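You operate a simulated robot arm through the tools that you are given. There is no shell and no other tool.

The job below is to be done with a simulated robot arm. You get a single attempt, and the scene is never put back.

## Task
Fill the carafe with cold water to its line and put its lid on.
Fine: mixer knob to cold before you fill; tap off; the carafe goes back where it stood; spill nothing.

Only the result counts: the job must be done as asked and must still hold three seconds after the hand-in. Knocking over, shifting, dropping, spilling or breaking anything else fails it. Lids that push on must go on centred and level and be pressed home; caps that screw on are set level and turned clockwise until they are tight.

## Robot
A 7-joint arm with a two-finger parallel gripper, fixed in place. Base frame: the origin is at the foot of the arm, x ahead of it, y to its left, z up. Lengths are in cm, angles in rad, forces in N, time in s.
With the tool pointing down near the work surface it reaches from about 44 to 90 cm from the base axis. Its first joint turns from -0.297 to 2.199 rad. Payload 1.57 kg.
The tool frame sits at the grasp point between the pads (the TCP): z along the fingers, y along the line on which they close. The tips reach 3 cm beyond it. The gripper opens to 8 cm. The fingers are 1.7 cm wide and 1.2 cm thick; the gripper's body (4 by 8.2 cm) begins 8 cm behind the TCP.
Orientation is that of the tool frame in the base frame, as [roll, pitch, yaw] about the fixed x, y, z axes, in that order (R = Rz(yaw) Ry(pitch) Rx(roll)). With the fingers straight down and closing along the base's y, the tool's x points along the base's -x, its y along +y and its z along -z.

## Interface
- The arm moves only by the tool apply_moves. Its argument "steps" is a list of rows, each a list of 7 numbers: the gripper command, from -1 (shut) to 1 (fully open), values between in proportion, then the shift along the tool's x, y, z in cm, then the turn, a rotation vector about the tool's x, y, z in rad. In form: [[fingers, dx, dy, dz, wx, wy, wz], ...]. A call has 1 to 20 rows; each row shifts and turns the commanded pose from where the row before left it, along the tool's axes as they then stand. Each row takes 0.2 s and may step no farther than 5 cm and 0.15 rad from the row before; otherwise, or with a gripper value out of range, the whole call is refused. A pose out of reach is approached as far as the arm can. The call stops where the force on the tool passes 40 N (or 10 N more than at its start, if that is more) or the arm is blocked; 0.2 s more then pass. Each finger travels about 4.5 cm/s and halts on what it meets, pressing with about 22 N; the grip force reading is that of the motor and also rises with nothing between the fingers. The clock runs only during rows and for 0.2 s after the last one: add rows that do not move to give the fingers time. The reply holds the time, the measured pose of the TCP, the force on the tool along the base axes, the opening and the grip force, in the units named above and with some noise, with the torque about the TCP (base axes, N m) and any sound that the robot's microphone picked up, and new pictures: "pictures" is both (left out), scene, wrist or none.
- Cameras (640 x 400 px; columns grow to the right, rows downward): "scene" is fixed at [5.1, -64.98, 159.31]; the picture's right is [0.60, -0.80, 0.00], its down [-0.46, -0.34, -0.82] and it looks along [0.66, 0.49, -0.57] (base axes); focal length 331 px, centre (320, 200). "wrist" rides on the gripper at [7.2, -0.7, -12.2] in the tool frame; the picture's right is [0.09, 1.00, 0.00], its down [-0.84, 0.08, -0.54] and it looks along [-0.54, 0.05, 0.84] (tool axes); focal length 238 px, centre (320, 200). There is no depth. A picture from a camera that has moved, and an enlarged one, comes with that camera's place and axes in the base frame and with its lens.
- move_column(by): slides the trunk up (or, below 0, down) by that many cm; the arm rides with it, the base frame stays. It gives what a move gives, with no picture.
- zoom(camera, box): a new picture of the part [left, top, right, bottom] of that camera's present view, enlarged. It takes no simulated time.
- hand_in(): hands the job in; it is judged then, once.

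Places have to be worked out from the pictures, the camera data and where the tool is seen. Open the gripper and draw the arm clear of the work before you hand the job in, unless the task says otherwise.

The tools are called after "Request:" by a JSON object that holds its "api" and its "payload". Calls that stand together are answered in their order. apply_moves: Moves the arm, as the interface text tells. Its arguments: {"type":"object","properties":{"steps":{"type":"array"},"pictures":{"type":"string","enum":["both","scene","wrist","none"]}},"required":["steps"]} The other tools are called the same way: move_column (by) slides the trunk up or down; zoom (camera, box) takes an enlarged picture of a part of a camera's view; hand_in () hands the job in.

At the start:

```text
time: 0.0
tool_pos: [43.26, -2.18, 132.28]
tool_rot: [3.14, 0.0, 3.14]
ft_force: [0.4, 0.1, -0.5]
torque: [-0.01, 0.02, -0.01]
finger_gap: 7.99
grip_force: 0.0
trunk travel left (down, up): [-72.5, 6.5]
```

scene: 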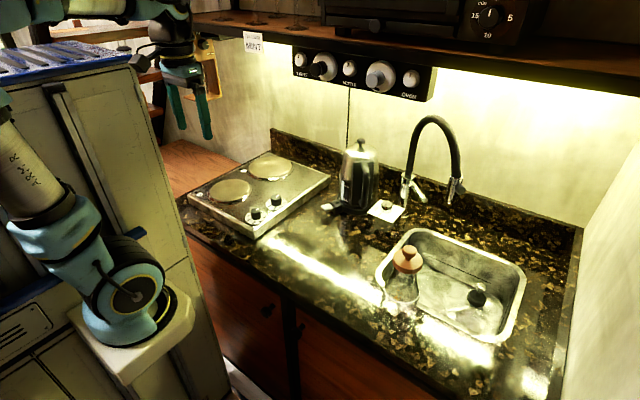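
wrist: 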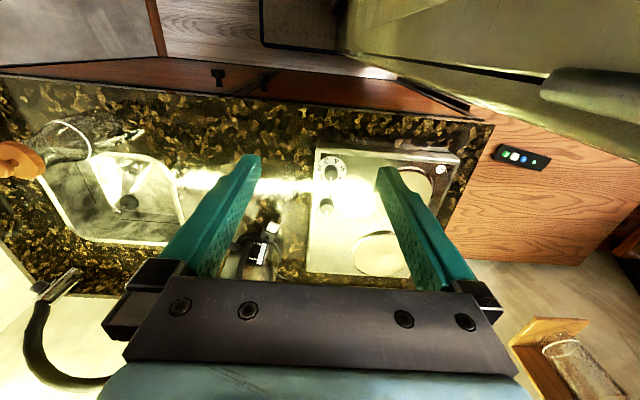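

I'll start by looking closer at the sink area, the carafe, the tap and the knobs before moving anything.

Request:
{"api": "zoom", "payload": {"camera": "scene", "box": [340, 220, 460, 330]}}

Request:
{"api": "zoom", "payload": {"camera": "scene", "box": [360, 100, 500, 230]}}

Request:
{"api": "zoom", "payload": {"camera": "scene", "box": [280, 30, 440, 110]}}

Request:
{"api": "zoom", "payload": {"camera": "scene", "box": [360, 200, 560, 360]}}

```text
3.64 times, centred on (400, 275) of scene
camera zoom: at [5.1, -64.98, 159.31], right [0.6, -0.8, 0.0], down [-0.46, -0.34, -0.82], along [0.66, 0.49, -0.57], focal length 1205 px, centre (29, -73)
```

zoom: 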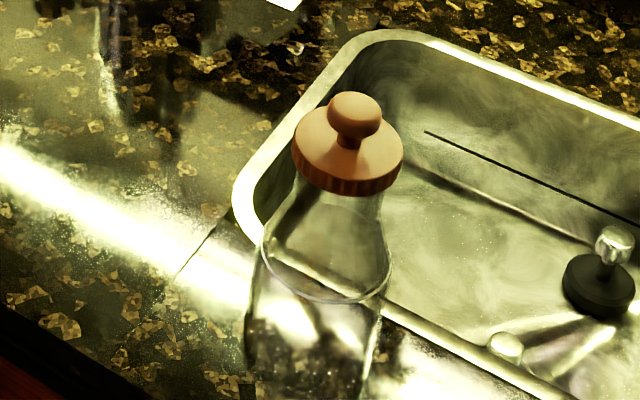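

```text
3.08 times, centred on (430, 165) of scene
camera zoom: at [5.1, -64.98, 159.31], right [0.6, -0.8, 0.0], down [-0.46, -0.34, -0.82], along [0.66, 0.49, -0.57], focal length 1020 px, centre (-18, 308)
```

zoom: 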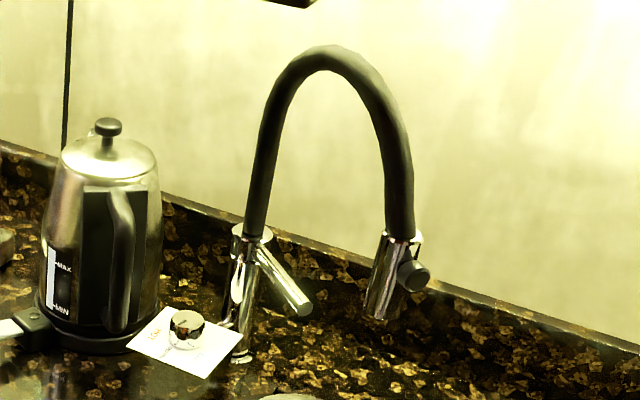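

```text
4.00 times, centred on (360, 70) of scene
camera zoom: at [5.1, -64.98, 159.31], right [0.6, -0.8, 0.0], down [-0.46, -0.34, -0.82], along [0.66, 0.49, -0.57], focal length 1325 px, centre (160, 720)
```

zoom: 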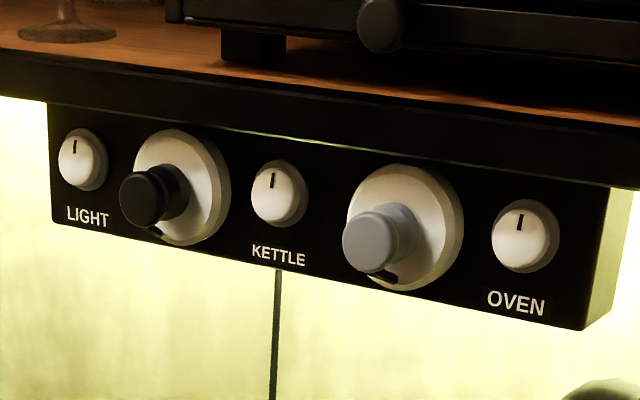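

```text
2.50 times, centred on (460, 280) of scene
camera zoom: at [5.1, -64.98, 159.31], right [0.6, -0.8, 0.0], down [-0.46, -0.34, -0.82], along [0.66, 0.49, -0.57], focal length 828 px, centre (-30, 0)
```

zoom: 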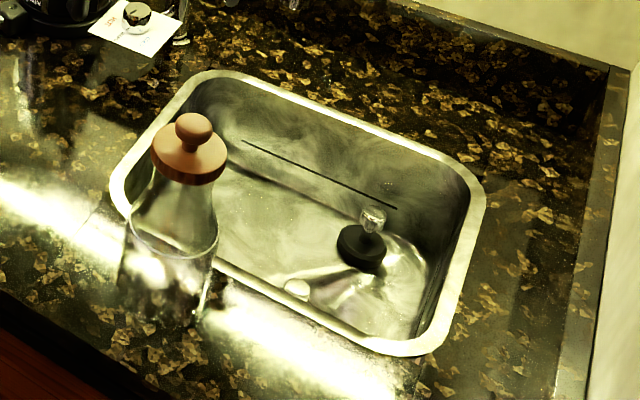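

Next I'll look closely at the small knob on the white card, the lever of the tap, and the spout head.

Request:
{"api": "zoom", "payload": {"camera": "scene", "box": [360, 190, 420, 228]}}

Request:
{"api": "zoom", "payload": {"camera": "scene", "box": [395, 160, 475, 210]}}

Request:
{"api": "zoom", "payload": {"camera": "scene", "box": [370, 260, 450, 330]}}

Request:
{"api": "zoom", "payload": {"camera": "wrist", "box": [0, 80, 200, 400]}}

Request:
{"api": "zoom", "payload": {"camera": "scene", "box": [235, 25, 275, 55]}}

```text
10.53 times, centred on (390, 209) of scene
camera zoom: at [5.1, -64.98, 159.31], right [0.6, -0.8, 0.0], down [-0.46, -0.34, -0.82], along [0.66, 0.49, -0.57], focal length 3488 px, centre (-417, 105)
```

zoom: 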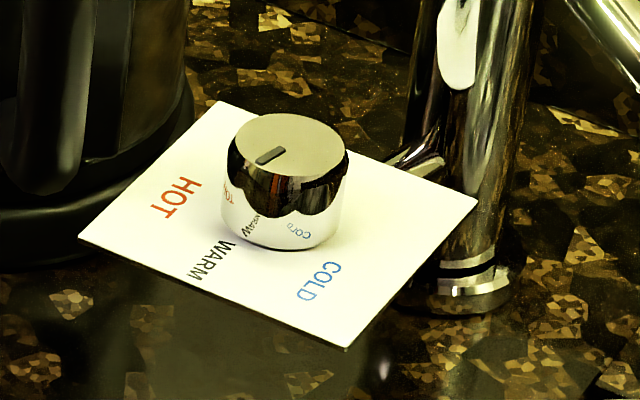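

```text
8.00 times, centred on (435, 185) of scene
camera zoom: at [5.1, -64.98, 159.31], right [0.6, -0.8, 0.0], down [-0.46, -0.34, -0.82], along [0.66, 0.49, -0.57], focal length 2651 px, centre (-600, 320)
```

zoom: 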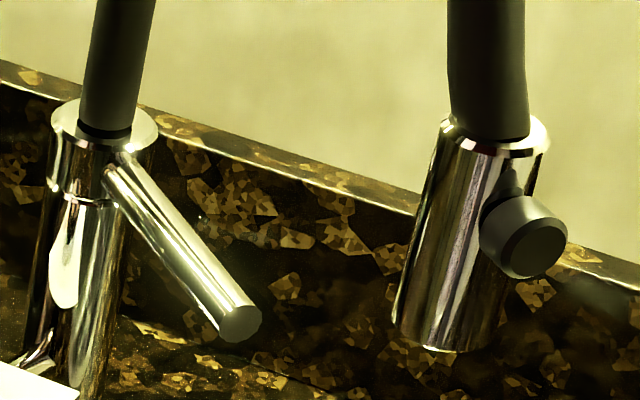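

```text
5.71 times, centred on (410, 295) of scene
camera zoom: at [5.1, -64.98, 159.31], right [0.6, -0.8, 0.0], down [-0.46, -0.34, -0.82], along [0.66, 0.49, -0.57], focal length 1893 px, centre (-194, -343)
```

zoom: 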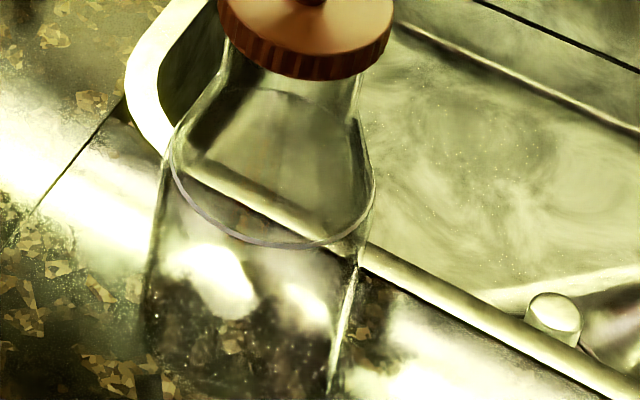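

```text
1.25 times, centred on (100, 240) of wrist
camera zoom: at [36.2, -2.98, 144.38], right [-0.09, 1.0, 0.0], down [0.84, 0.08, 0.54], along [0.54, 0.05, -0.84], focal length 298 px, centre (595, 150)
```

zoom: 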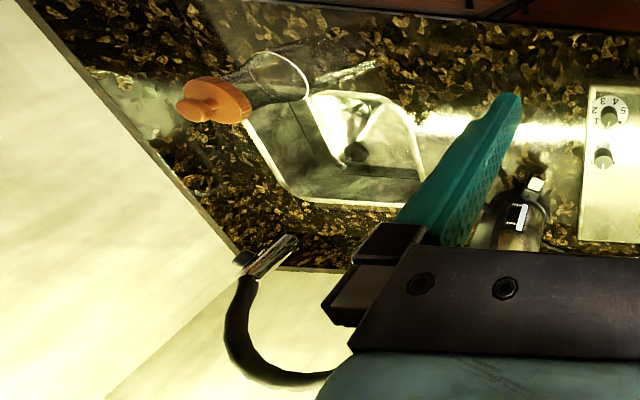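

```text
13.33 times, centred on (255, 40) of scene
camera zoom: at [5.1, -64.98, 159.31], right [0.6, -0.8, 0.0], down [-0.46, -0.34, -0.82], along [0.66, 0.49, -0.57], focal length 4418 px, centre (1187, 2333)
```

zoom: 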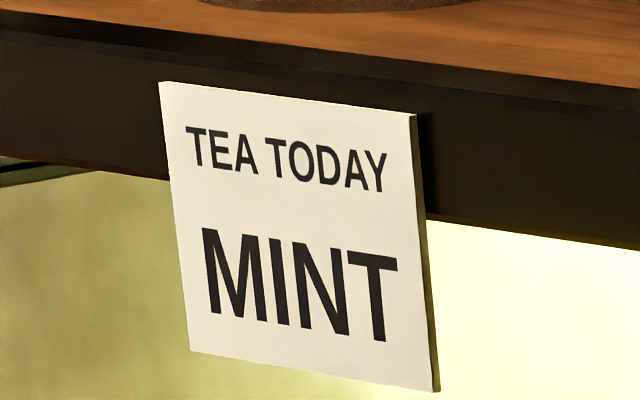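

The carafe stands in front of the sink (about x 56, y -50), with its lid on or resting on top. The spout is near (80, -50, 114), and the mixer knob points to WARM near (94, -28). I'll move the open gripper toward the sink side to see better from the wrist camera.

Request:
{"api": "apply_moves", "payload": {"steps": [[1, -3, -4, 0, 0, 0, 0], [1, -3, -4, 0, 0, 0, 0], [1, -3, -4, 0, 0, 0, 0], [1, -3, -4, 0, 0, 0, 0], [1, -3, -4, 0, 0, 0, 0]], "pictures": "both"}}

```text
time: 1.2
tool_pos: [58.31, -22.14, 132.53]
tool_rot: [3.141, 0.0, 3.14]
ft_force: [0.3, 0.6, -0.2]
torque: [0.0, -0.04, -0.03]
finger_gap: 7.99
grip_force: 0.1
trunk travel left (down, up): [-72.5, 6.5]
camera wrist: at [51.23, -22.91, 144.55], right [-0.09, 1.0, 0.0], down [0.84, 0.08, 0.54], along [0.54, 0.05, -0.84], focal length 238 px, centre (320, 200)
```

scene: 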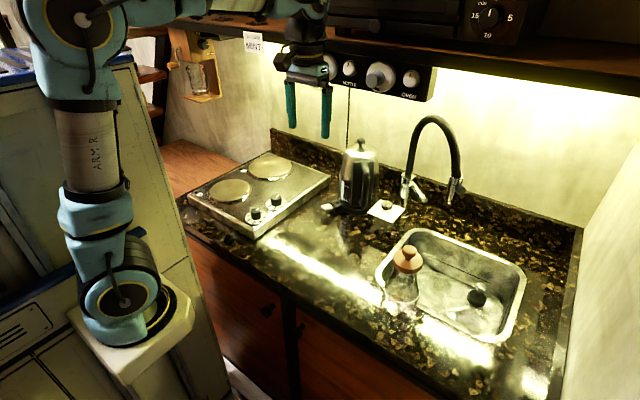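
wrist: 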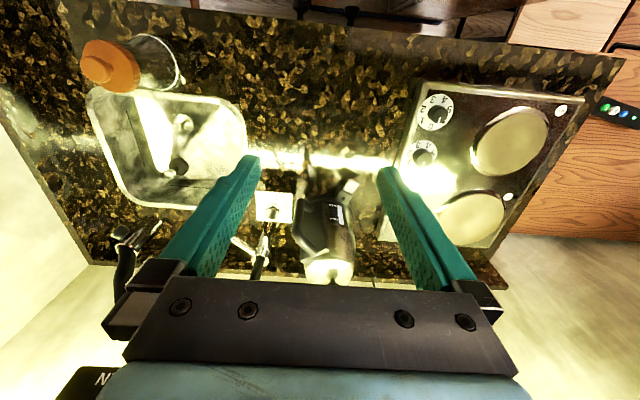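

The wrist view now shows the mixer card, kettle, tap and sink. I'll enlarge those parts.

Request:
{"api": "zoom", "payload": {"camera": "wrist", "box": [220, 160, 360, 290]}}

Request:
{"api": "zoom", "payload": {"camera": "wrist", "box": [60, 20, 260, 220]}}

Request:
{"api": "zoom", "payload": {"camera": "wrist", "box": [60, 180, 200, 320]}}

Request:
{"api": "zoom", "payload": {"camera": "scene", "box": [240, 40, 480, 190]}}

```text
3.08 times, centred on (290, 225) of wrist
camera zoom: at [51.23, -22.91, 144.55], right [-0.09, 1.0, 0.0], down [0.84, 0.08, 0.54], along [0.54, 0.05, -0.84], focal length 733 px, centre (412, 123)
```

zoom: 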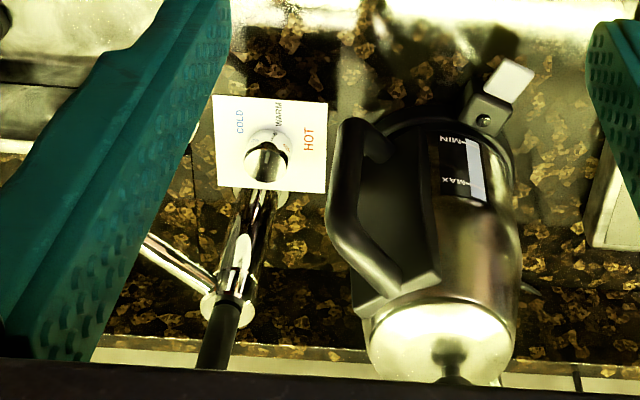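

```text
2.00 times, centred on (160, 120) of wrist
camera zoom: at [51.23, -22.91, 144.55], right [-0.09, 1.0, 0.0], down [0.84, 0.08, 0.54], along [0.54, 0.05, -0.84], focal length 477 px, centre (640, 360)
```

zoom: 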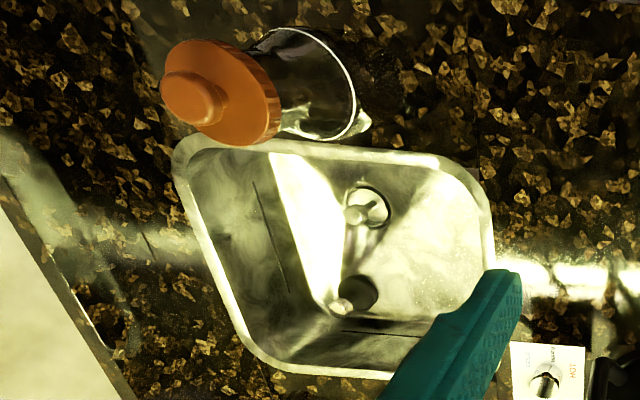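

```text
2.86 times, centred on (130, 250) of wrist
camera zoom: at [51.23, -22.91, 144.55], right [-0.09, 1.0, 0.0], down [0.84, 0.08, 0.54], along [0.54, 0.05, -0.84], focal length 681 px, centre (863, 57)
```

zoom: 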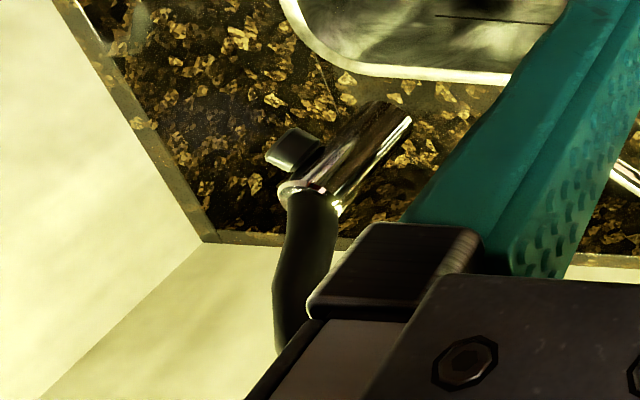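

```text
2.67 times, centred on (360, 115) of scene
camera zoom: at [5.1, -64.98, 159.31], right [0.6, -0.8, 0.0], down [-0.46, -0.34, -0.82], along [0.66, 0.49, -0.57], focal length 884 px, centre (213, 427)
```

zoom: 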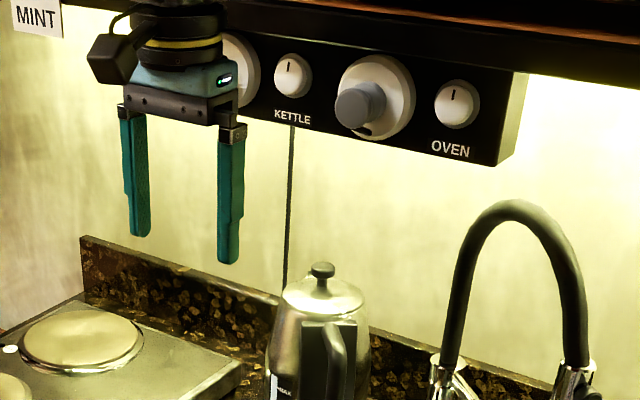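

The triangulation changes my picture of the layout:
- The counter is at z≈88.5 and the sink floor at about 77.
- The mixer knob sits on a raised plate near (85, -31, 96–98).
- The tap column is at about (96, -33).
- The spout outlet is at about (80.5, -50, 110.5).
- The lower edge of the control panel is near (75, -42, 136), so I need to work below it.

I'll tilt the tool forward and come lower.

Request:
{"api": "apply_moves", "payload": {"steps": [[1, 1, 0, 1, 0, -0.14, 0], [1, 0, 0, 0, 0, -0.14, 0], [1, 0, 0, 0, 0, -0.14, 0], [1, 0, 0, 0, 0, -0.14, 0], [1, 0, 0, 0, 0, -0.14, 0], [1, 1.2, -1.5, 3.2, 0, 0, 0], [1, 1.2, -1.5, 3.2, 0, 0, 0], [1, 1.2, -1.5, 3.2, 0, 0, 0], [1, 1.2, -1.5, 3.2, 0, 0, 0]], "pictures": "both"}}

```text
time: 3.2
tool_pos: [61.72, -28.22, 118.43]
tool_rot: [3.141, 0.7, 3.14]
ft_force: [-0.1, 0.0, 0.2]
torque: [0.01, 0.01, -0.03]
finger_gap: 8.01
grip_force: 0.0
trunk travel left (down, up): [-72.5, 6.5]
camera wrist: at [48.49, -28.96, 123.03], right [-0.07, 1.0, -0.06], down [0.29, 0.08, 0.95], along [0.95, 0.05, -0.29], focal length 238 px, centre (320, 200)
```

scene: 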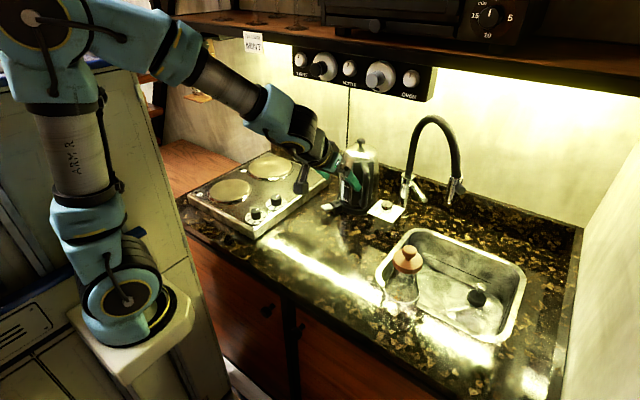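
wrist: 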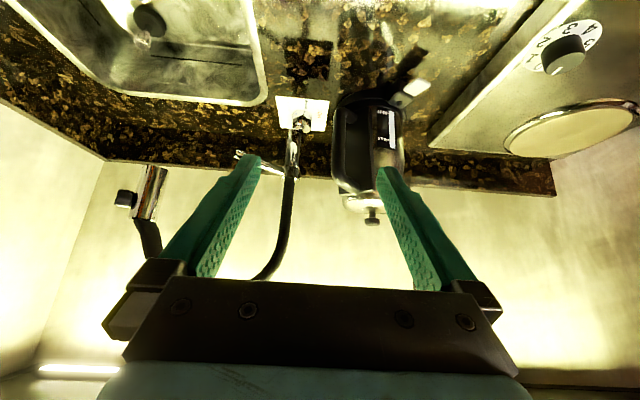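

The wrist now looks along +x, upside-down, straight at the tap. I'll enlarge the knob, tap and lever.

Request:
{"api": "zoom", "payload": {"camera": "wrist", "box": [225, 70, 345, 190]}}

Request:
{"api": "zoom", "payload": {"camera": "wrist", "box": [60, 0, 270, 120]}}

Request:
{"api": "zoom", "payload": {"camera": "wrist", "box": [90, 120, 310, 290]}}

```text
3.33 times, centred on (285, 130) of wrist
camera zoom: at [48.49, -28.96, 123.03], right [-0.07, 1.0, -0.06], down [0.29, 0.08, 0.95], along [0.95, 0.05, -0.29], focal length 794 px, centre (437, 433)
```

zoom: 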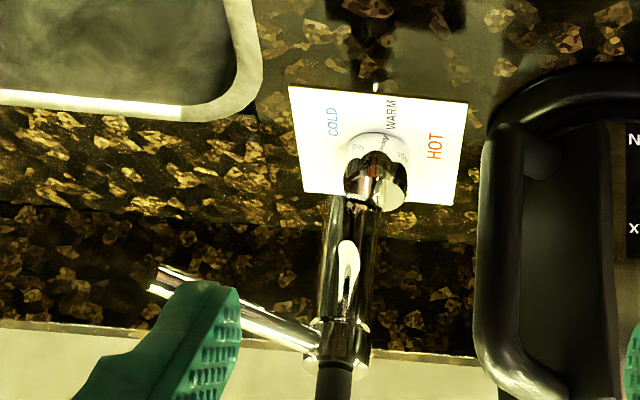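

```text
3.05 times, centred on (165, 60) of wrist
camera zoom: at [48.49, -28.96, 123.03], right [-0.07, 1.0, -0.06], down [0.29, 0.08, 0.95], along [0.95, 0.05, -0.29], focal length 726 px, centre (792, 627)
```

zoom: 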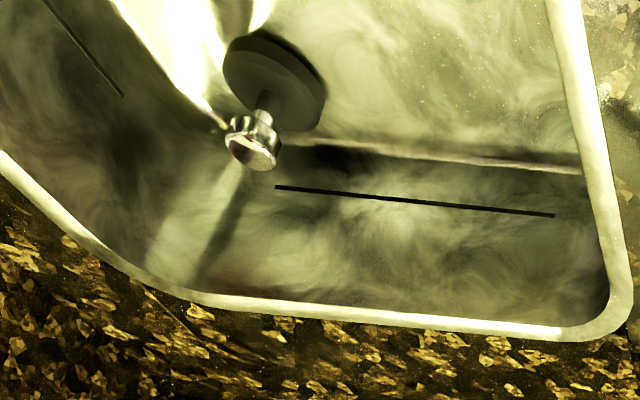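

```text
2.35 times, centred on (200, 205) of wrist
camera zoom: at [48.49, -28.96, 123.03], right [-0.07, 1.0, -0.06], down [0.29, 0.08, 0.95], along [0.95, 0.05, -0.29], focal length 561 px, centre (602, 188)
```

zoom: 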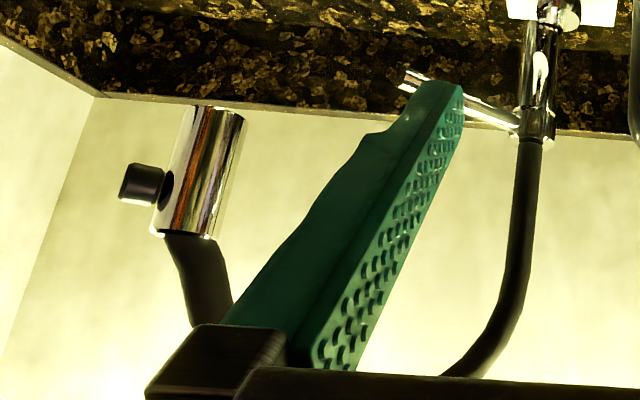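

The mixer plate is at z≈96, x 81–90, y -36 to -27. The knob sits at its centre (85.75, -31.25), and COLD is about 57° counter-clockwise from the present WARM. The lever is horizontal, from (94.7, -34, 104) to (87.6, -42, 104). I'll yaw the hand and come close to the knob.

Request:
{"api": "apply_moves", "payload": {"steps": [[0.45, 0, 0, 0, 0.0805, 0, 0.0956], [0.45, 0, 0, 0, 0.0805, 0, 0.0956], [0.45, 0, 0, 0, 0.0805, 0, 0.0956], [0.45, 0, 0, 0, 0.0805, 0, 0.0956], [0.45, -1.27, 1.48, 3.5, 0, 0, 0], [0.45, -1.27, 1.48, 3.5, 0, 0, 0], [0.45, -1.27, 1.48, 3.5, 0, 0, 0], [0.45, -1.27, 1.48, 3.5, 0, 0, 0]], "pictures": "both"}}

```text
time: 5.0
tool_pos: [76.01, -29.33, 111.12]
tool_rot: [3.14, 0.701, 2.641]
ft_force: [0.3, -0.9, 0.3]
torque: [0.03, -0.02, 0.03]
finger_gap: 5.79
grip_force: 0.0
trunk travel left (down, up): [-72.5, 6.5]
camera wrist: at [63.98, -23.6, 115.68], right [0.42, 0.91, -0.06], down [0.29, -0.07, 0.95], along [0.86, -0.41, -0.29], focal length 238 px, centre (320, 200)
```

scene: 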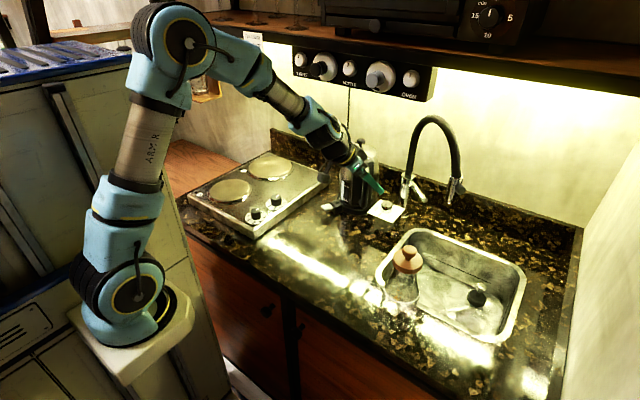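
wrist: 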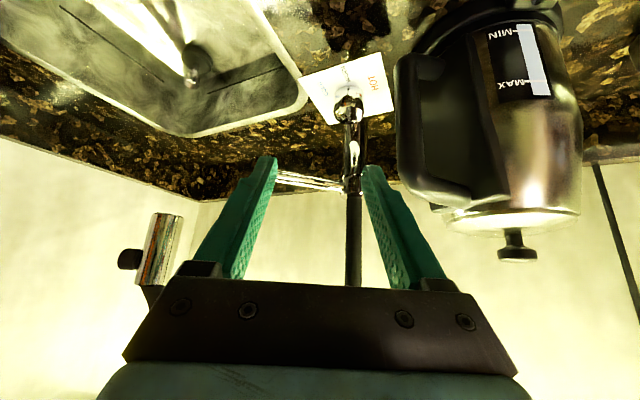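

The hand is clear of the kettle. I'll zoom in on the knob to refine its place before descending.

Request:
{"api": "zoom", "payload": {"camera": "wrist", "box": [290, 40, 410, 115]}}

Request:
{"api": "zoom", "payload": {"camera": "wrist", "box": [230, 140, 410, 290]}}

Request:
{"api": "zoom", "payload": {"camera": "scene", "box": [340, 150, 440, 230]}}

```text
5.33 times, centred on (350, 78) of wrist
camera zoom: at [63.98, -23.6, 115.68], right [0.42, 0.91, -0.06], down [0.29, -0.07, 0.95], along [0.86, -0.41, -0.29], focal length 1271 px, centre (160, 853)
```

zoom: 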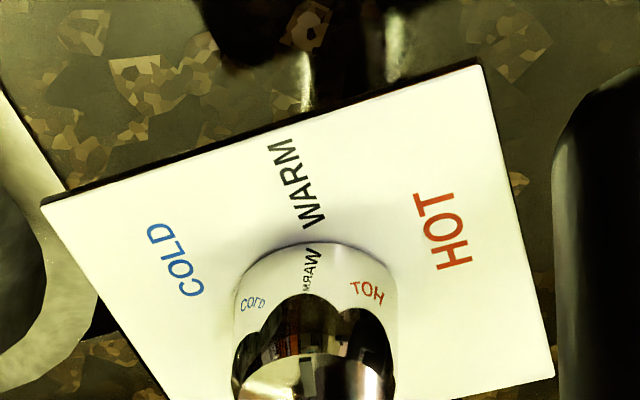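

```text
2.67 times, centred on (320, 215) of wrist
camera zoom: at [63.98, -23.6, 115.68], right [0.42, 0.91, -0.06], down [0.29, -0.07, 0.95], along [0.86, -0.41, -0.29], focal length 636 px, centre (320, 160)
```

zoom: 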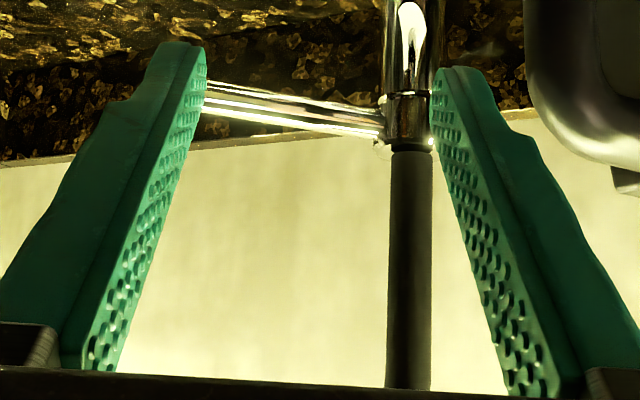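

```text
5.00 times, centred on (390, 190) of scene
camera zoom: at [5.1, -64.98, 159.31], right [0.6, -0.8, 0.0], down [-0.46, -0.34, -0.82], along [0.66, 0.49, -0.57], focal length 1657 px, centre (-30, 250)
```

zoom: 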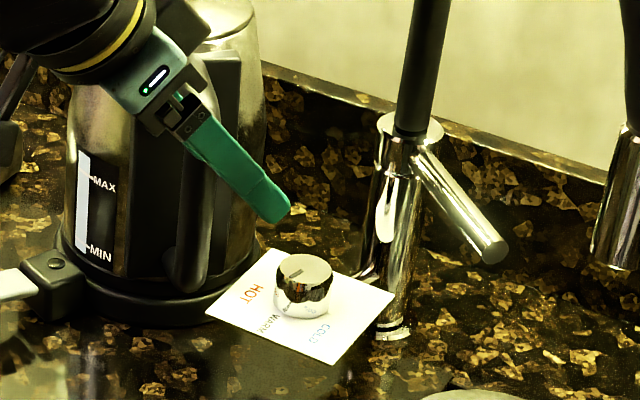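

The knob centre refines to (85.9, -31.1), with its top at z≈98.7 and a diameter of 3.6. I'll move to just above it.

Request:
{"api": "apply_moves", "payload": {"steps": [[0.45, -0.43, 0.78, 2.68, 0, 0, 0], [0.45, -0.43, 0.78, 2.68, 0, 0, 0], [0.45, -0.43, 0.78, 2.68, 0, 0, 0], [0.45, -0.43, 0.78, 2.68, 0, 0, 0], [0.45, 0, 0, 0, 0, 0, 0]], "pictures": "both"}}

Request:
{"api": "zoom", "payload": {"camera": "wrist", "box": [240, 60, 400, 180]}}

Request:
{"api": "zoom", "payload": {"camera": "scene", "box": [340, 150, 440, 230]}}

```text
time: 6.2
tool_pos: [84.67, -30.55, 103.77]
tool_rot: [3.141, 0.701, 2.64]
ft_force: [0.0, -1.6, -0.5]
torque: [0.0, -0.03, 0.03]
finger_gap: 5.69
grip_force: 0.0
trunk travel left (down, up): [-72.5, 6.5]
camera wrist: at [72.75, -24.81, 108.53], right [0.42, 0.91, -0.06], down [0.29, -0.07, 0.95], along [0.86, -0.41, -0.3], focal length 238 px, centre (320, 200)
```

scene: 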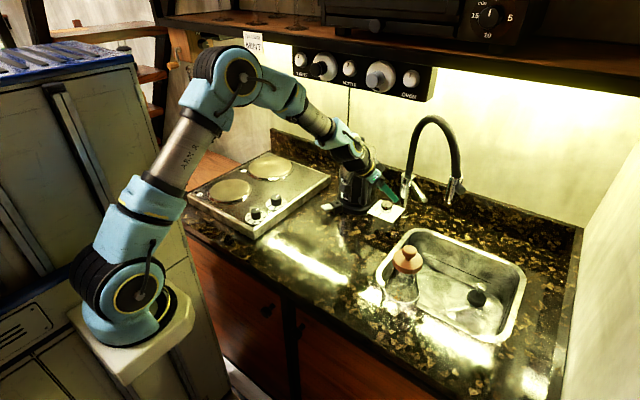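
wrist: 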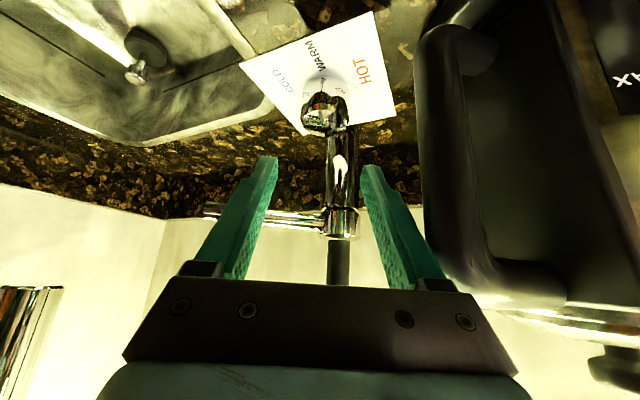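

```text
3.33 times, centred on (320, 120) of wrist
camera zoom: at [72.75, -24.81, 108.53], right [0.42, 0.91, -0.06], down [0.29, -0.07, 0.95], along [0.86, -0.41, -0.3], focal length 794 px, centre (320, 467)
```

zoom: 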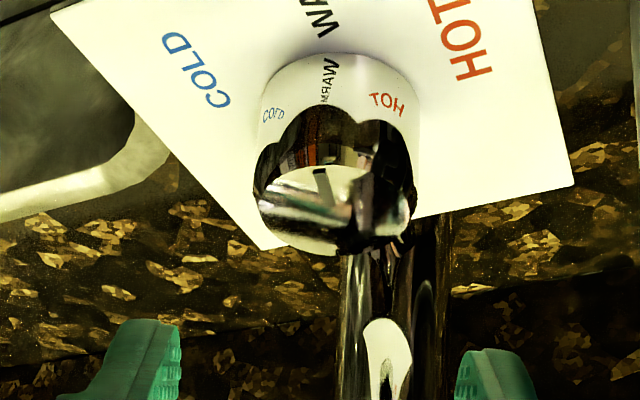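

```text
5.00 times, centred on (390, 190) of scene
camera zoom: at [5.1, -64.98, 159.31], right [0.6, -0.8, 0.0], down [-0.46, -0.34, -0.82], along [0.66, 0.49, -0.57], focal length 1657 px, centre (-30, 250)
```

zoom: 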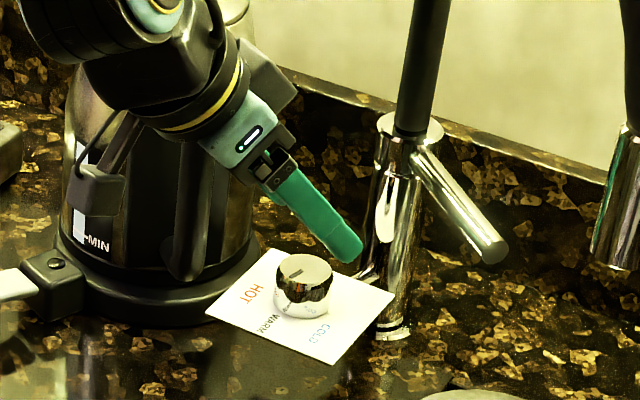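

The knob is centred between the fingers. I'll descend straight down about 4.3 cm so the pads flank the knob.

Request:
{"api": "apply_moves", "payload": {"steps": [[0.45, 0.68, 0.01, 0.82, 0, 0, 0], [0.45, 0.68, 0.01, 0.82, 0, 0, 0], [0.45, 0.68, 0.01, 0.82, 0, 0, 0], [0.45, 0.68, 0.01, 0.82, 0, 0, 0], [0.45, 0, 0, 0, 0, 0, 0]], "pictures": "both"}}

Request:
{"api": "zoom", "payload": {"camera": "wrist", "box": [240, 80, 400, 200]}}

Request:
{"api": "zoom", "payload": {"camera": "scene", "box": [350, 170, 430, 230]}}

```text
time: 7.4
tool_pos: [84.77, -30.31, 99.59]
tool_rot: [-3.142, 0.7, 2.641]
ft_force: [-0.6, -0.7, 0.0]
torque: [0.03, -0.08, 0.05]
finger_gap: 5.7
grip_force: 0.1
trunk travel left (down, up): [-72.5, 6.5]
camera wrist: at [72.81, -24.68, 104.21], right [0.42, 0.91, -0.06], down [0.29, -0.07, 0.95], along [0.86, -0.41, -0.3], focal length 238 px, centre (320, 200)
```

scene: 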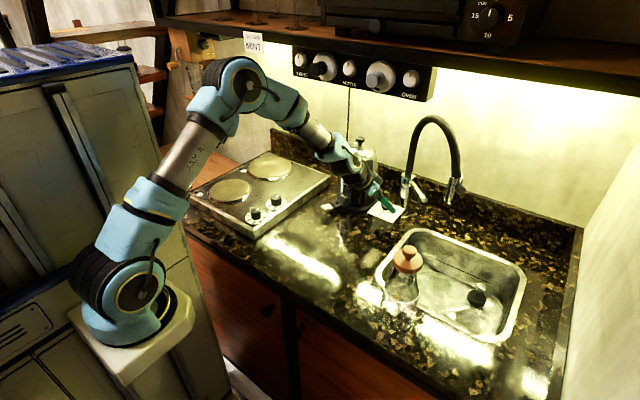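
wrist: 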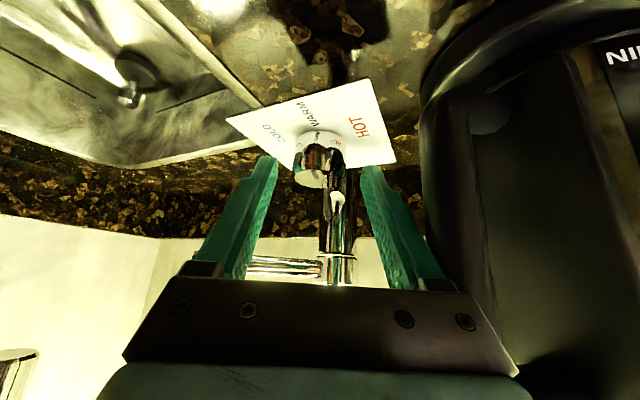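

```text
3.33 times, centred on (320, 140) of wrist
camera zoom: at [72.81, -24.68, 104.21], right [0.42, 0.91, -0.06], down [0.29, -0.07, 0.95], along [0.86, -0.41, -0.3], focal length 794 px, centre (320, 400)
```

zoom: 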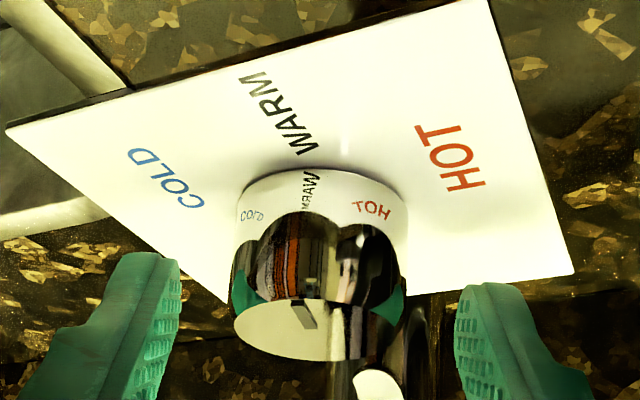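

```text
6.67 times, centred on (390, 200) of scene
camera zoom: at [5.1, -64.98, 159.31], right [0.6, -0.8, 0.0], down [-0.46, -0.34, -0.82], along [0.66, 0.49, -0.57], focal length 2209 px, centre (-147, 200)
```

zoom: 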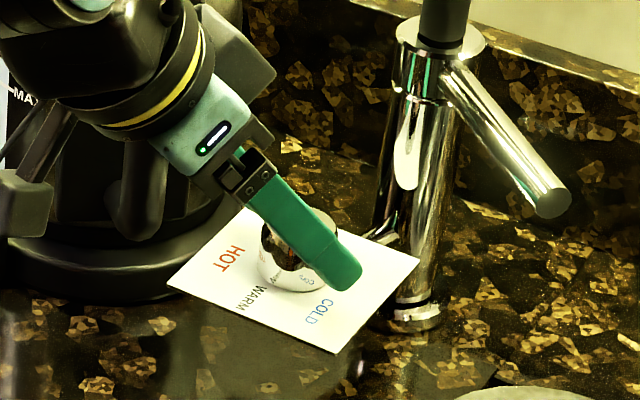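

The fingertips flank the knob, with the tips at z≈97.3 and the knob top at about 98.6. I'll close on it gently now.

Request:
{"api": "apply_moves", "payload": {"steps": [[-0.2, 0, 0, 0, 0, 0, 0], [-0.2, 0, 0, 0, 0, 0, 0], [-0.2, 0, 0, 0, 0, 0, 0], [-0.2, 0, 0, 0, 0, 0, 0]], "pictures": "both"}}

Request:
{"api": "zoom", "payload": {"camera": "wrist", "box": [240, 80, 400, 200]}}

```text
time: 8.4
tool_pos: [84.72, -30.42, 99.56]
tool_rot: [-3.141, 0.7, 2.641]
ft_force: [-2.3, -2.9, -0.4]
torque: [-0.11, -0.01, -0.06]
finger_gap: 3.56
grip_force: 36.3
trunk travel left (down, up): [-72.5, 6.5]
camera wrist: at [72.79, -24.73, 104.23], right [0.42, 0.91, -0.06], down [0.29, -0.07, 0.95], along [0.86, -0.41, -0.3], focal length 238 px, centre (320, 200)
```

scene: 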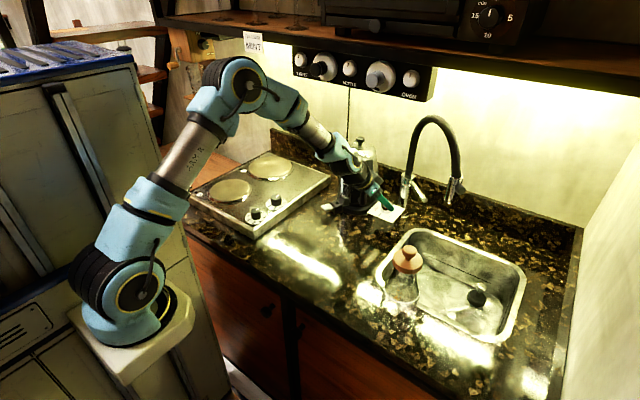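
wrist: 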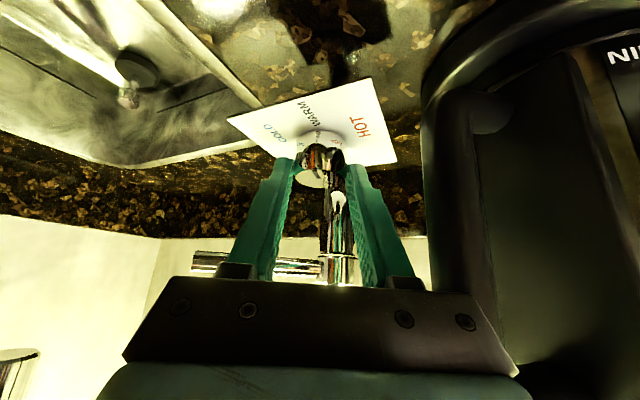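

```text
3.33 times, centred on (320, 140) of wrist
camera zoom: at [72.79, -24.73, 104.23], right [0.42, 0.91, -0.06], down [0.29, -0.07, 0.95], along [0.86, -0.41, -0.3], focal length 794 px, centre (320, 400)
```

zoom: 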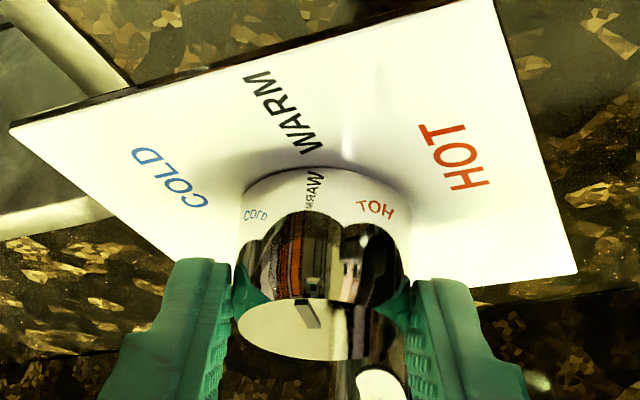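

The knob is gripped, gap 3.56. I'll turn it counter-clockwise about the vertical axis through its centre, half way first.

Request:
{"api": "apply_moves", "payload": {"steps": [[-0.2, 0, -0.168, 0, -0.0805, 0, -0.0956], [-0.2, 0, -0.168, 0, -0.0805, 0, -0.0956], [-0.2, 0, -0.168, 0, -0.0805, 0, -0.0956], [-0.2, 0, -0.168, 0, -0.0805, 0, -0.0956], [-0.2, 0, 0, 0, 0, 0, 0]], "pictures": "both"}}

Request:
{"api": "zoom", "payload": {"camera": "wrist", "box": [240, 80, 400, 200]}}

Request:
{"api": "zoom", "payload": {"camera": "scene", "box": [350, 170, 430, 230]}}

```text
time: 9.6
tool_pos: [84.61, -31.15, 99.56]
tool_rot: [-3.141, 0.703, -3.141]
ft_force: [2.3, -4.1, 3.9]
torque: [-0.13, -0.2, -0.05]
finger_gap: 3.54
grip_force: 42.4
trunk travel left (down, up): [-72.5, 6.5]
camera wrist: at [71.3, -31.91, 104.25], right [-0.07, 1.0, -0.06], down [0.29, 0.08, 0.95], along [0.95, 0.05, -0.29], focal length 238 px, centre (320, 200)
```

scene: 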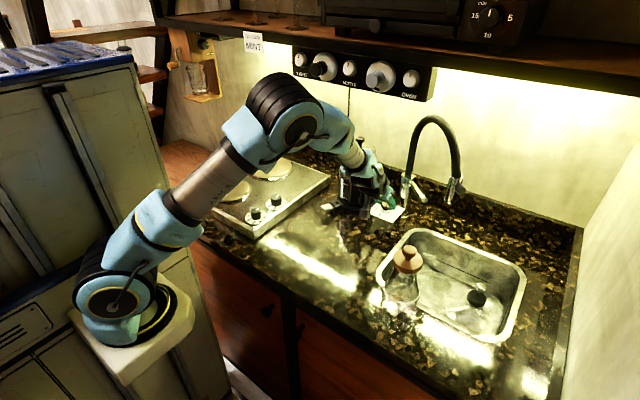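
wrist: 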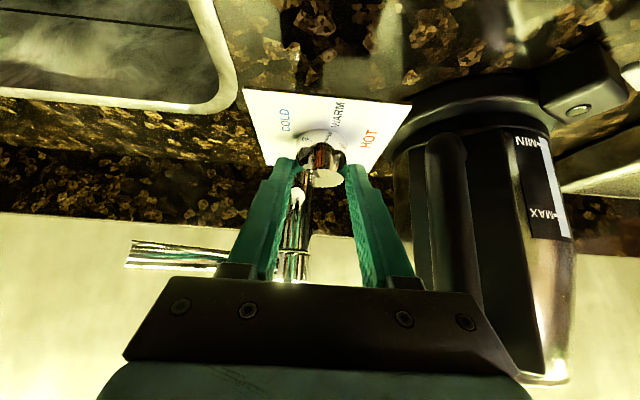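

```text
3.33 times, centred on (320, 140) of wrist
camera zoom: at [71.3, -31.91, 104.25], right [-0.07, 1.0, -0.06], down [0.29, 0.08, 0.95], along [0.95, 0.05, -0.29], focal length 794 px, centre (320, 400)
```

zoom: 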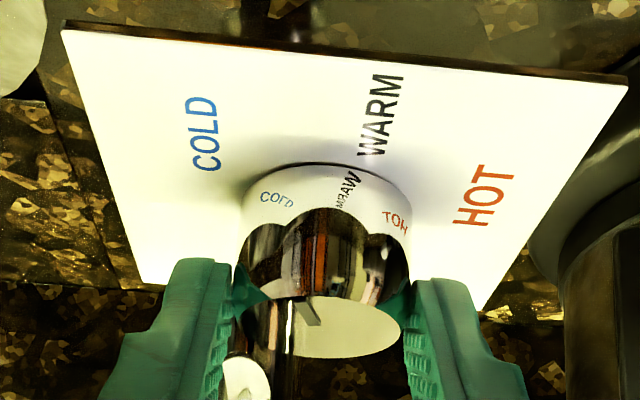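

```text
6.67 times, centred on (390, 200) of scene
camera zoom: at [5.1, -64.98, 159.31], right [0.6, -0.8, 0.0], down [-0.46, -0.34, -0.82], along [0.66, 0.49, -0.57], focal length 2209 px, centre (-147, 200)
```

zoom: 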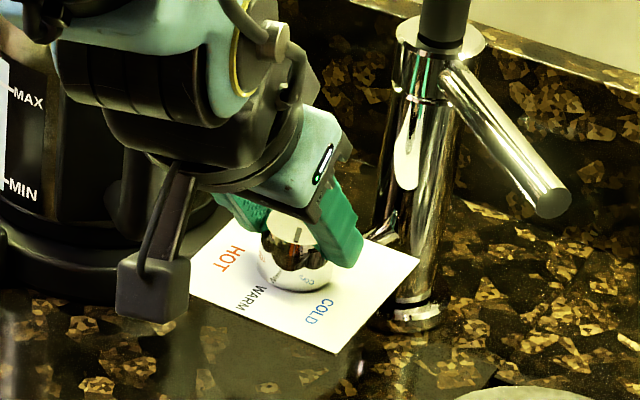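

The knob turned with the hand by about 29°. I'll turn it another 29° toward COLD.

Request:
{"api": "apply_moves", "payload": {"steps": [[-0.2, 0, -0.168, 0, -0.0805, 0, -0.0956], [-0.2, 0, -0.168, 0, -0.0805, 0, -0.0956], [-0.2, 0, -0.168, 0, -0.0805, 0, -0.0956], [-0.2, 0, -0.168, 0, -0.0805, 0, -0.0956], [-0.2, 0, 0, 0, 0, 0, 0]], "pictures": "both"}}

Request:
{"api": "zoom", "payload": {"camera": "wrist", "box": [240, 80, 400, 200]}}

Request:
{"api": "zoom", "payload": {"camera": "scene", "box": [350, 170, 430, 230]}}

```text
time: 10.8
tool_pos: [84.78, -31.84, 99.6]
tool_rot: [-3.138, 0.702, -2.641]
ft_force: [6.7, -9.8, 8.6]
torque: [0.36, -0.91, -0.15]
finger_gap: 3.55
grip_force: 42.5
trunk travel left (down, up): [-72.5, 6.5]
camera wrist: at [73.41, -38.89, 104.26], right [-0.54, 0.84, -0.06], down [0.22, 0.21, 0.95], along [0.81, 0.5, -0.29], focal length 238 px, centre (320, 200)
```

scene: 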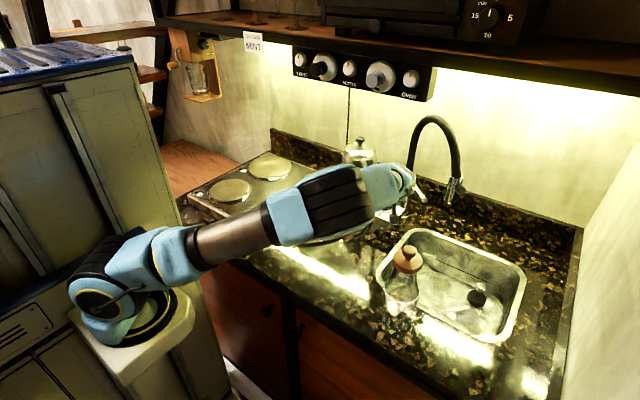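
wrist: 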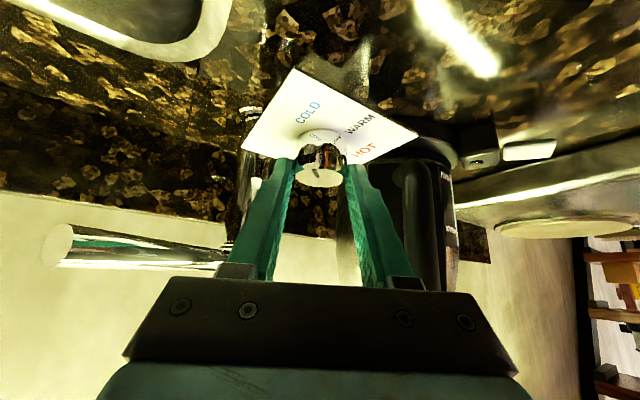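

```text
3.33 times, centred on (320, 140) of wrist
camera zoom: at [73.41, -38.89, 104.26], right [-0.54, 0.84, -0.06], down [0.22, 0.21, 0.95], along [0.81, 0.5, -0.29], focal length 794 px, centre (320, 400)
```

zoom: 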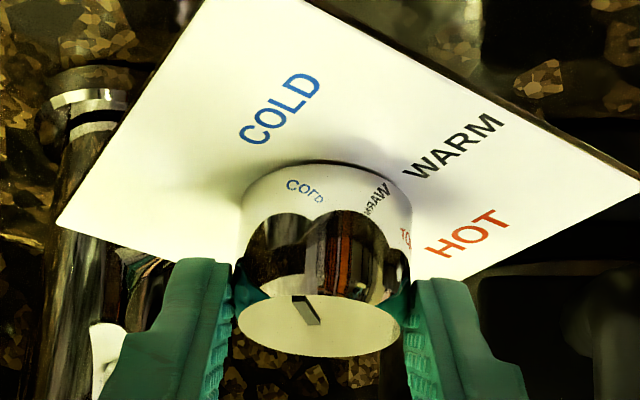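

```text
6.67 times, centred on (390, 200) of scene
camera zoom: at [5.1, -64.98, 159.31], right [0.6, -0.8, 0.0], down [-0.46, -0.34, -0.82], along [0.66, 0.49, -0.57], focal length 2209 px, centre (-147, 200)
```

zoom: 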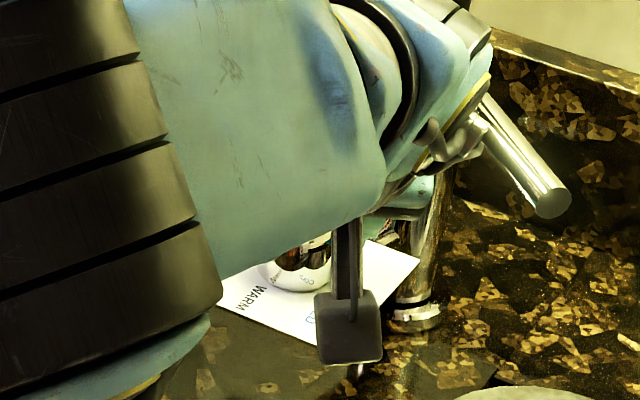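

By triangulation the notch now points at COLD (about 230° against the label at 227°). The elbow has swung low, so I'll release, lift straight up and undo the yaw.

Request:
{"api": "apply_moves", "payload": {"steps": [[0.45, 0, 0, 0, 0, 0, 0], [0.45, 0, 0, 0, 0, 0, 0], [0.45, 0, 0, 0, 0, 0, 0], [0.45, -0.97, 0, -1.15, 0, 0, 0], [0.45, -0.97, 0, -1.15, 0, 0, 0], [0.45, -0.97, 0, -1.15, 0, 0, 0], [0.45, -0.97, 0, -1.15, 0, 0, 0]], "pictures": "both"}}

Request:
{"api": "zoom", "payload": {"camera": "wrist", "box": [240, 60, 400, 180]}}

Request:
{"api": "zoom", "payload": {"camera": "scene", "box": [180, 130, 440, 290]}}

```text
time: 12.4
tool_pos: [84.67, -31.8, 105.35]
tool_rot: [-3.141, 0.7, -2.641]
ft_force: [0.4, 0.8, -0.4]
torque: [0.04, 0.01, -0.02]
finger_gap: 5.79
grip_force: 0.1
trunk travel left (down, up): [-72.5, 6.5]
camera wrist: at [73.38, -38.84, 110.2], right [-0.54, 0.84, -0.06], down [0.22, 0.21, 0.95], along [0.81, 0.5, -0.3], focal length 238 px, centre (320, 200)
```

scene: 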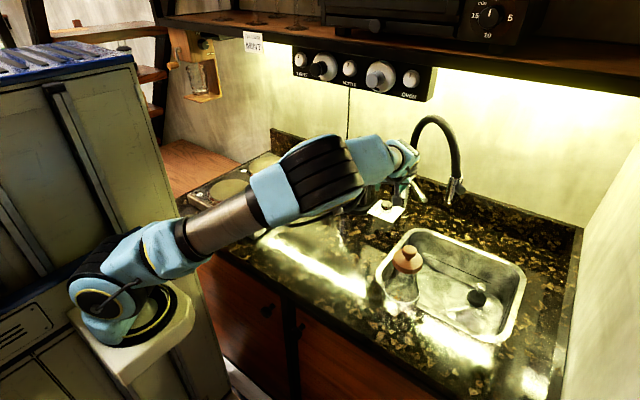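
wrist: 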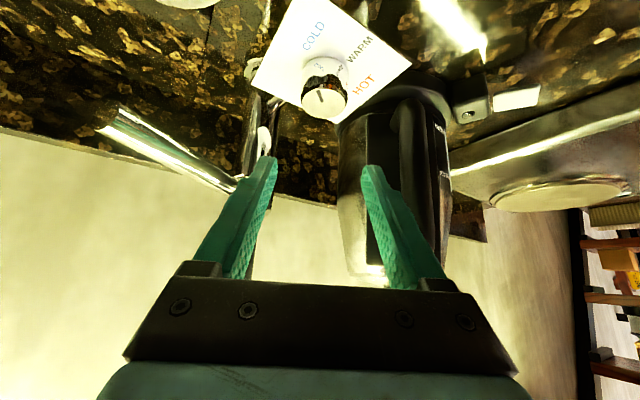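

```text
3.33 times, centred on (320, 120) of wrist
camera zoom: at [73.38, -38.84, 110.2], right [-0.54, 0.84, -0.06], down [0.22, 0.21, 0.95], along [0.81, 0.5, -0.3], focal length 794 px, centre (320, 467)
```

zoom: 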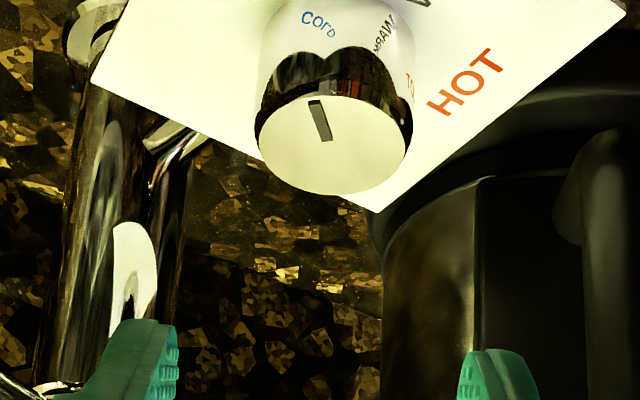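

```text
2.46 times, centred on (310, 210) of scene
camera zoom: at [5.1, -64.98, 159.31], right [0.6, -0.8, 0.0], down [-0.46, -0.34, -0.82], along [0.66, 0.49, -0.57], focal length 816 px, centre (345, 175)
```

zoom: 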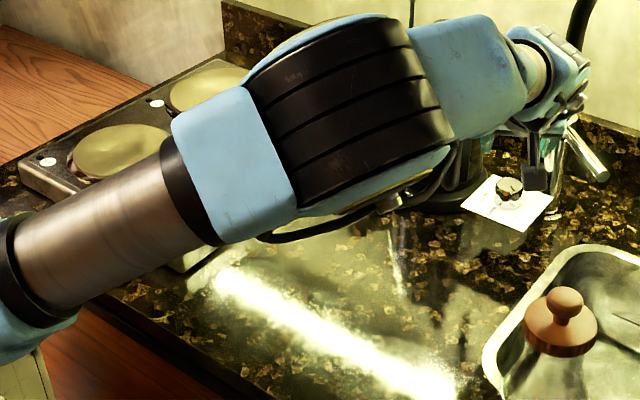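

The knob's notch now reads 229° against the COLD label at 227°, so the mixer is set to cold. Next I'll back the hand away up and out, undoing the yaw.

Request:
{"api": "apply_moves", "payload": {"steps": [[0.6, 0, 0, -3.5, 0.0805, 0, 0.0956], [0.8, 0, 0, -3.5, 0.0805, 0, 0.0956], [1, 0, 0, -3.5, 0.0805, 0, 0.0956], [1, 0, 0, -3.5, 0.0805, 0, 0.0956], [1, 3.0, 0, 0, 0, 0, 0]], "pictures": "both"}}

Request:
{"api": "zoom", "payload": {"camera": "scene", "box": [360, 180, 430, 230]}}

```text
time: 13.6
tool_pos: [73.99, -34.5, 114.42]
tool_rot: [-3.141, 0.699, 3.139]
ft_force: [-0.6, -1.1, 0.7]
torque: [-0.03, 0.0, -0.02]
finger_gap: 7.99
grip_force: 0.1
trunk travel left (down, up): [-72.5, 6.5]
camera wrist: at [60.64, -35.26, 119.03], right [-0.07, 1.0, -0.06], down [0.29, 0.08, 0.95], along [0.95, 0.05, -0.3], focal length 238 px, centre (320, 200)
```

scene: 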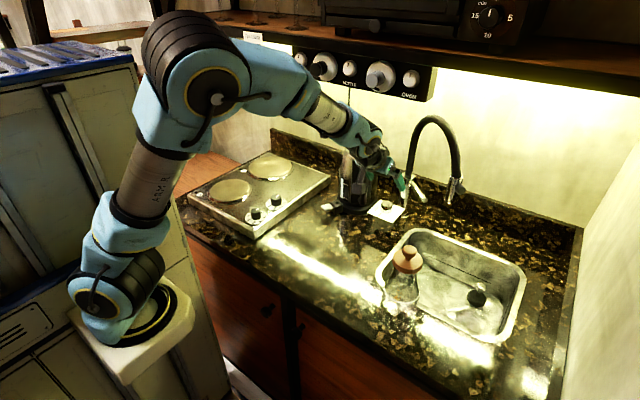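
wrist: 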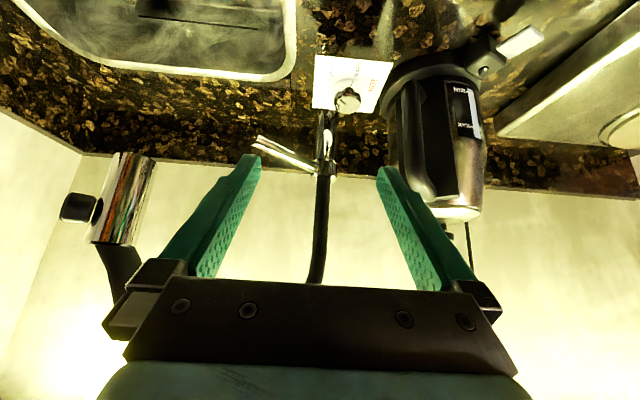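

```text
8.00 times, centred on (395, 205) of scene
camera zoom: at [5.1, -64.98, 159.31], right [0.6, -0.8, 0.0], down [-0.46, -0.34, -0.82], along [0.66, 0.49, -0.57], focal length 2651 px, centre (-280, 160)
```

zoom: 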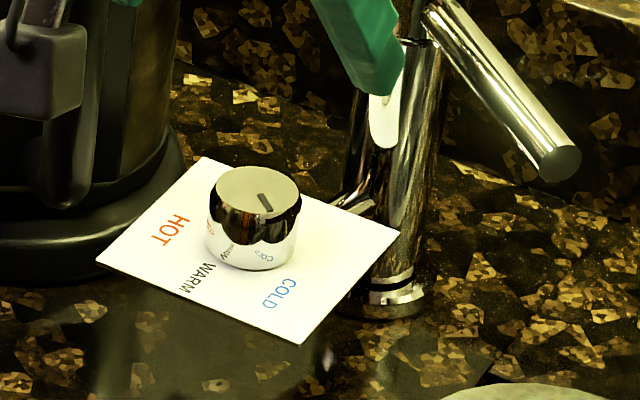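

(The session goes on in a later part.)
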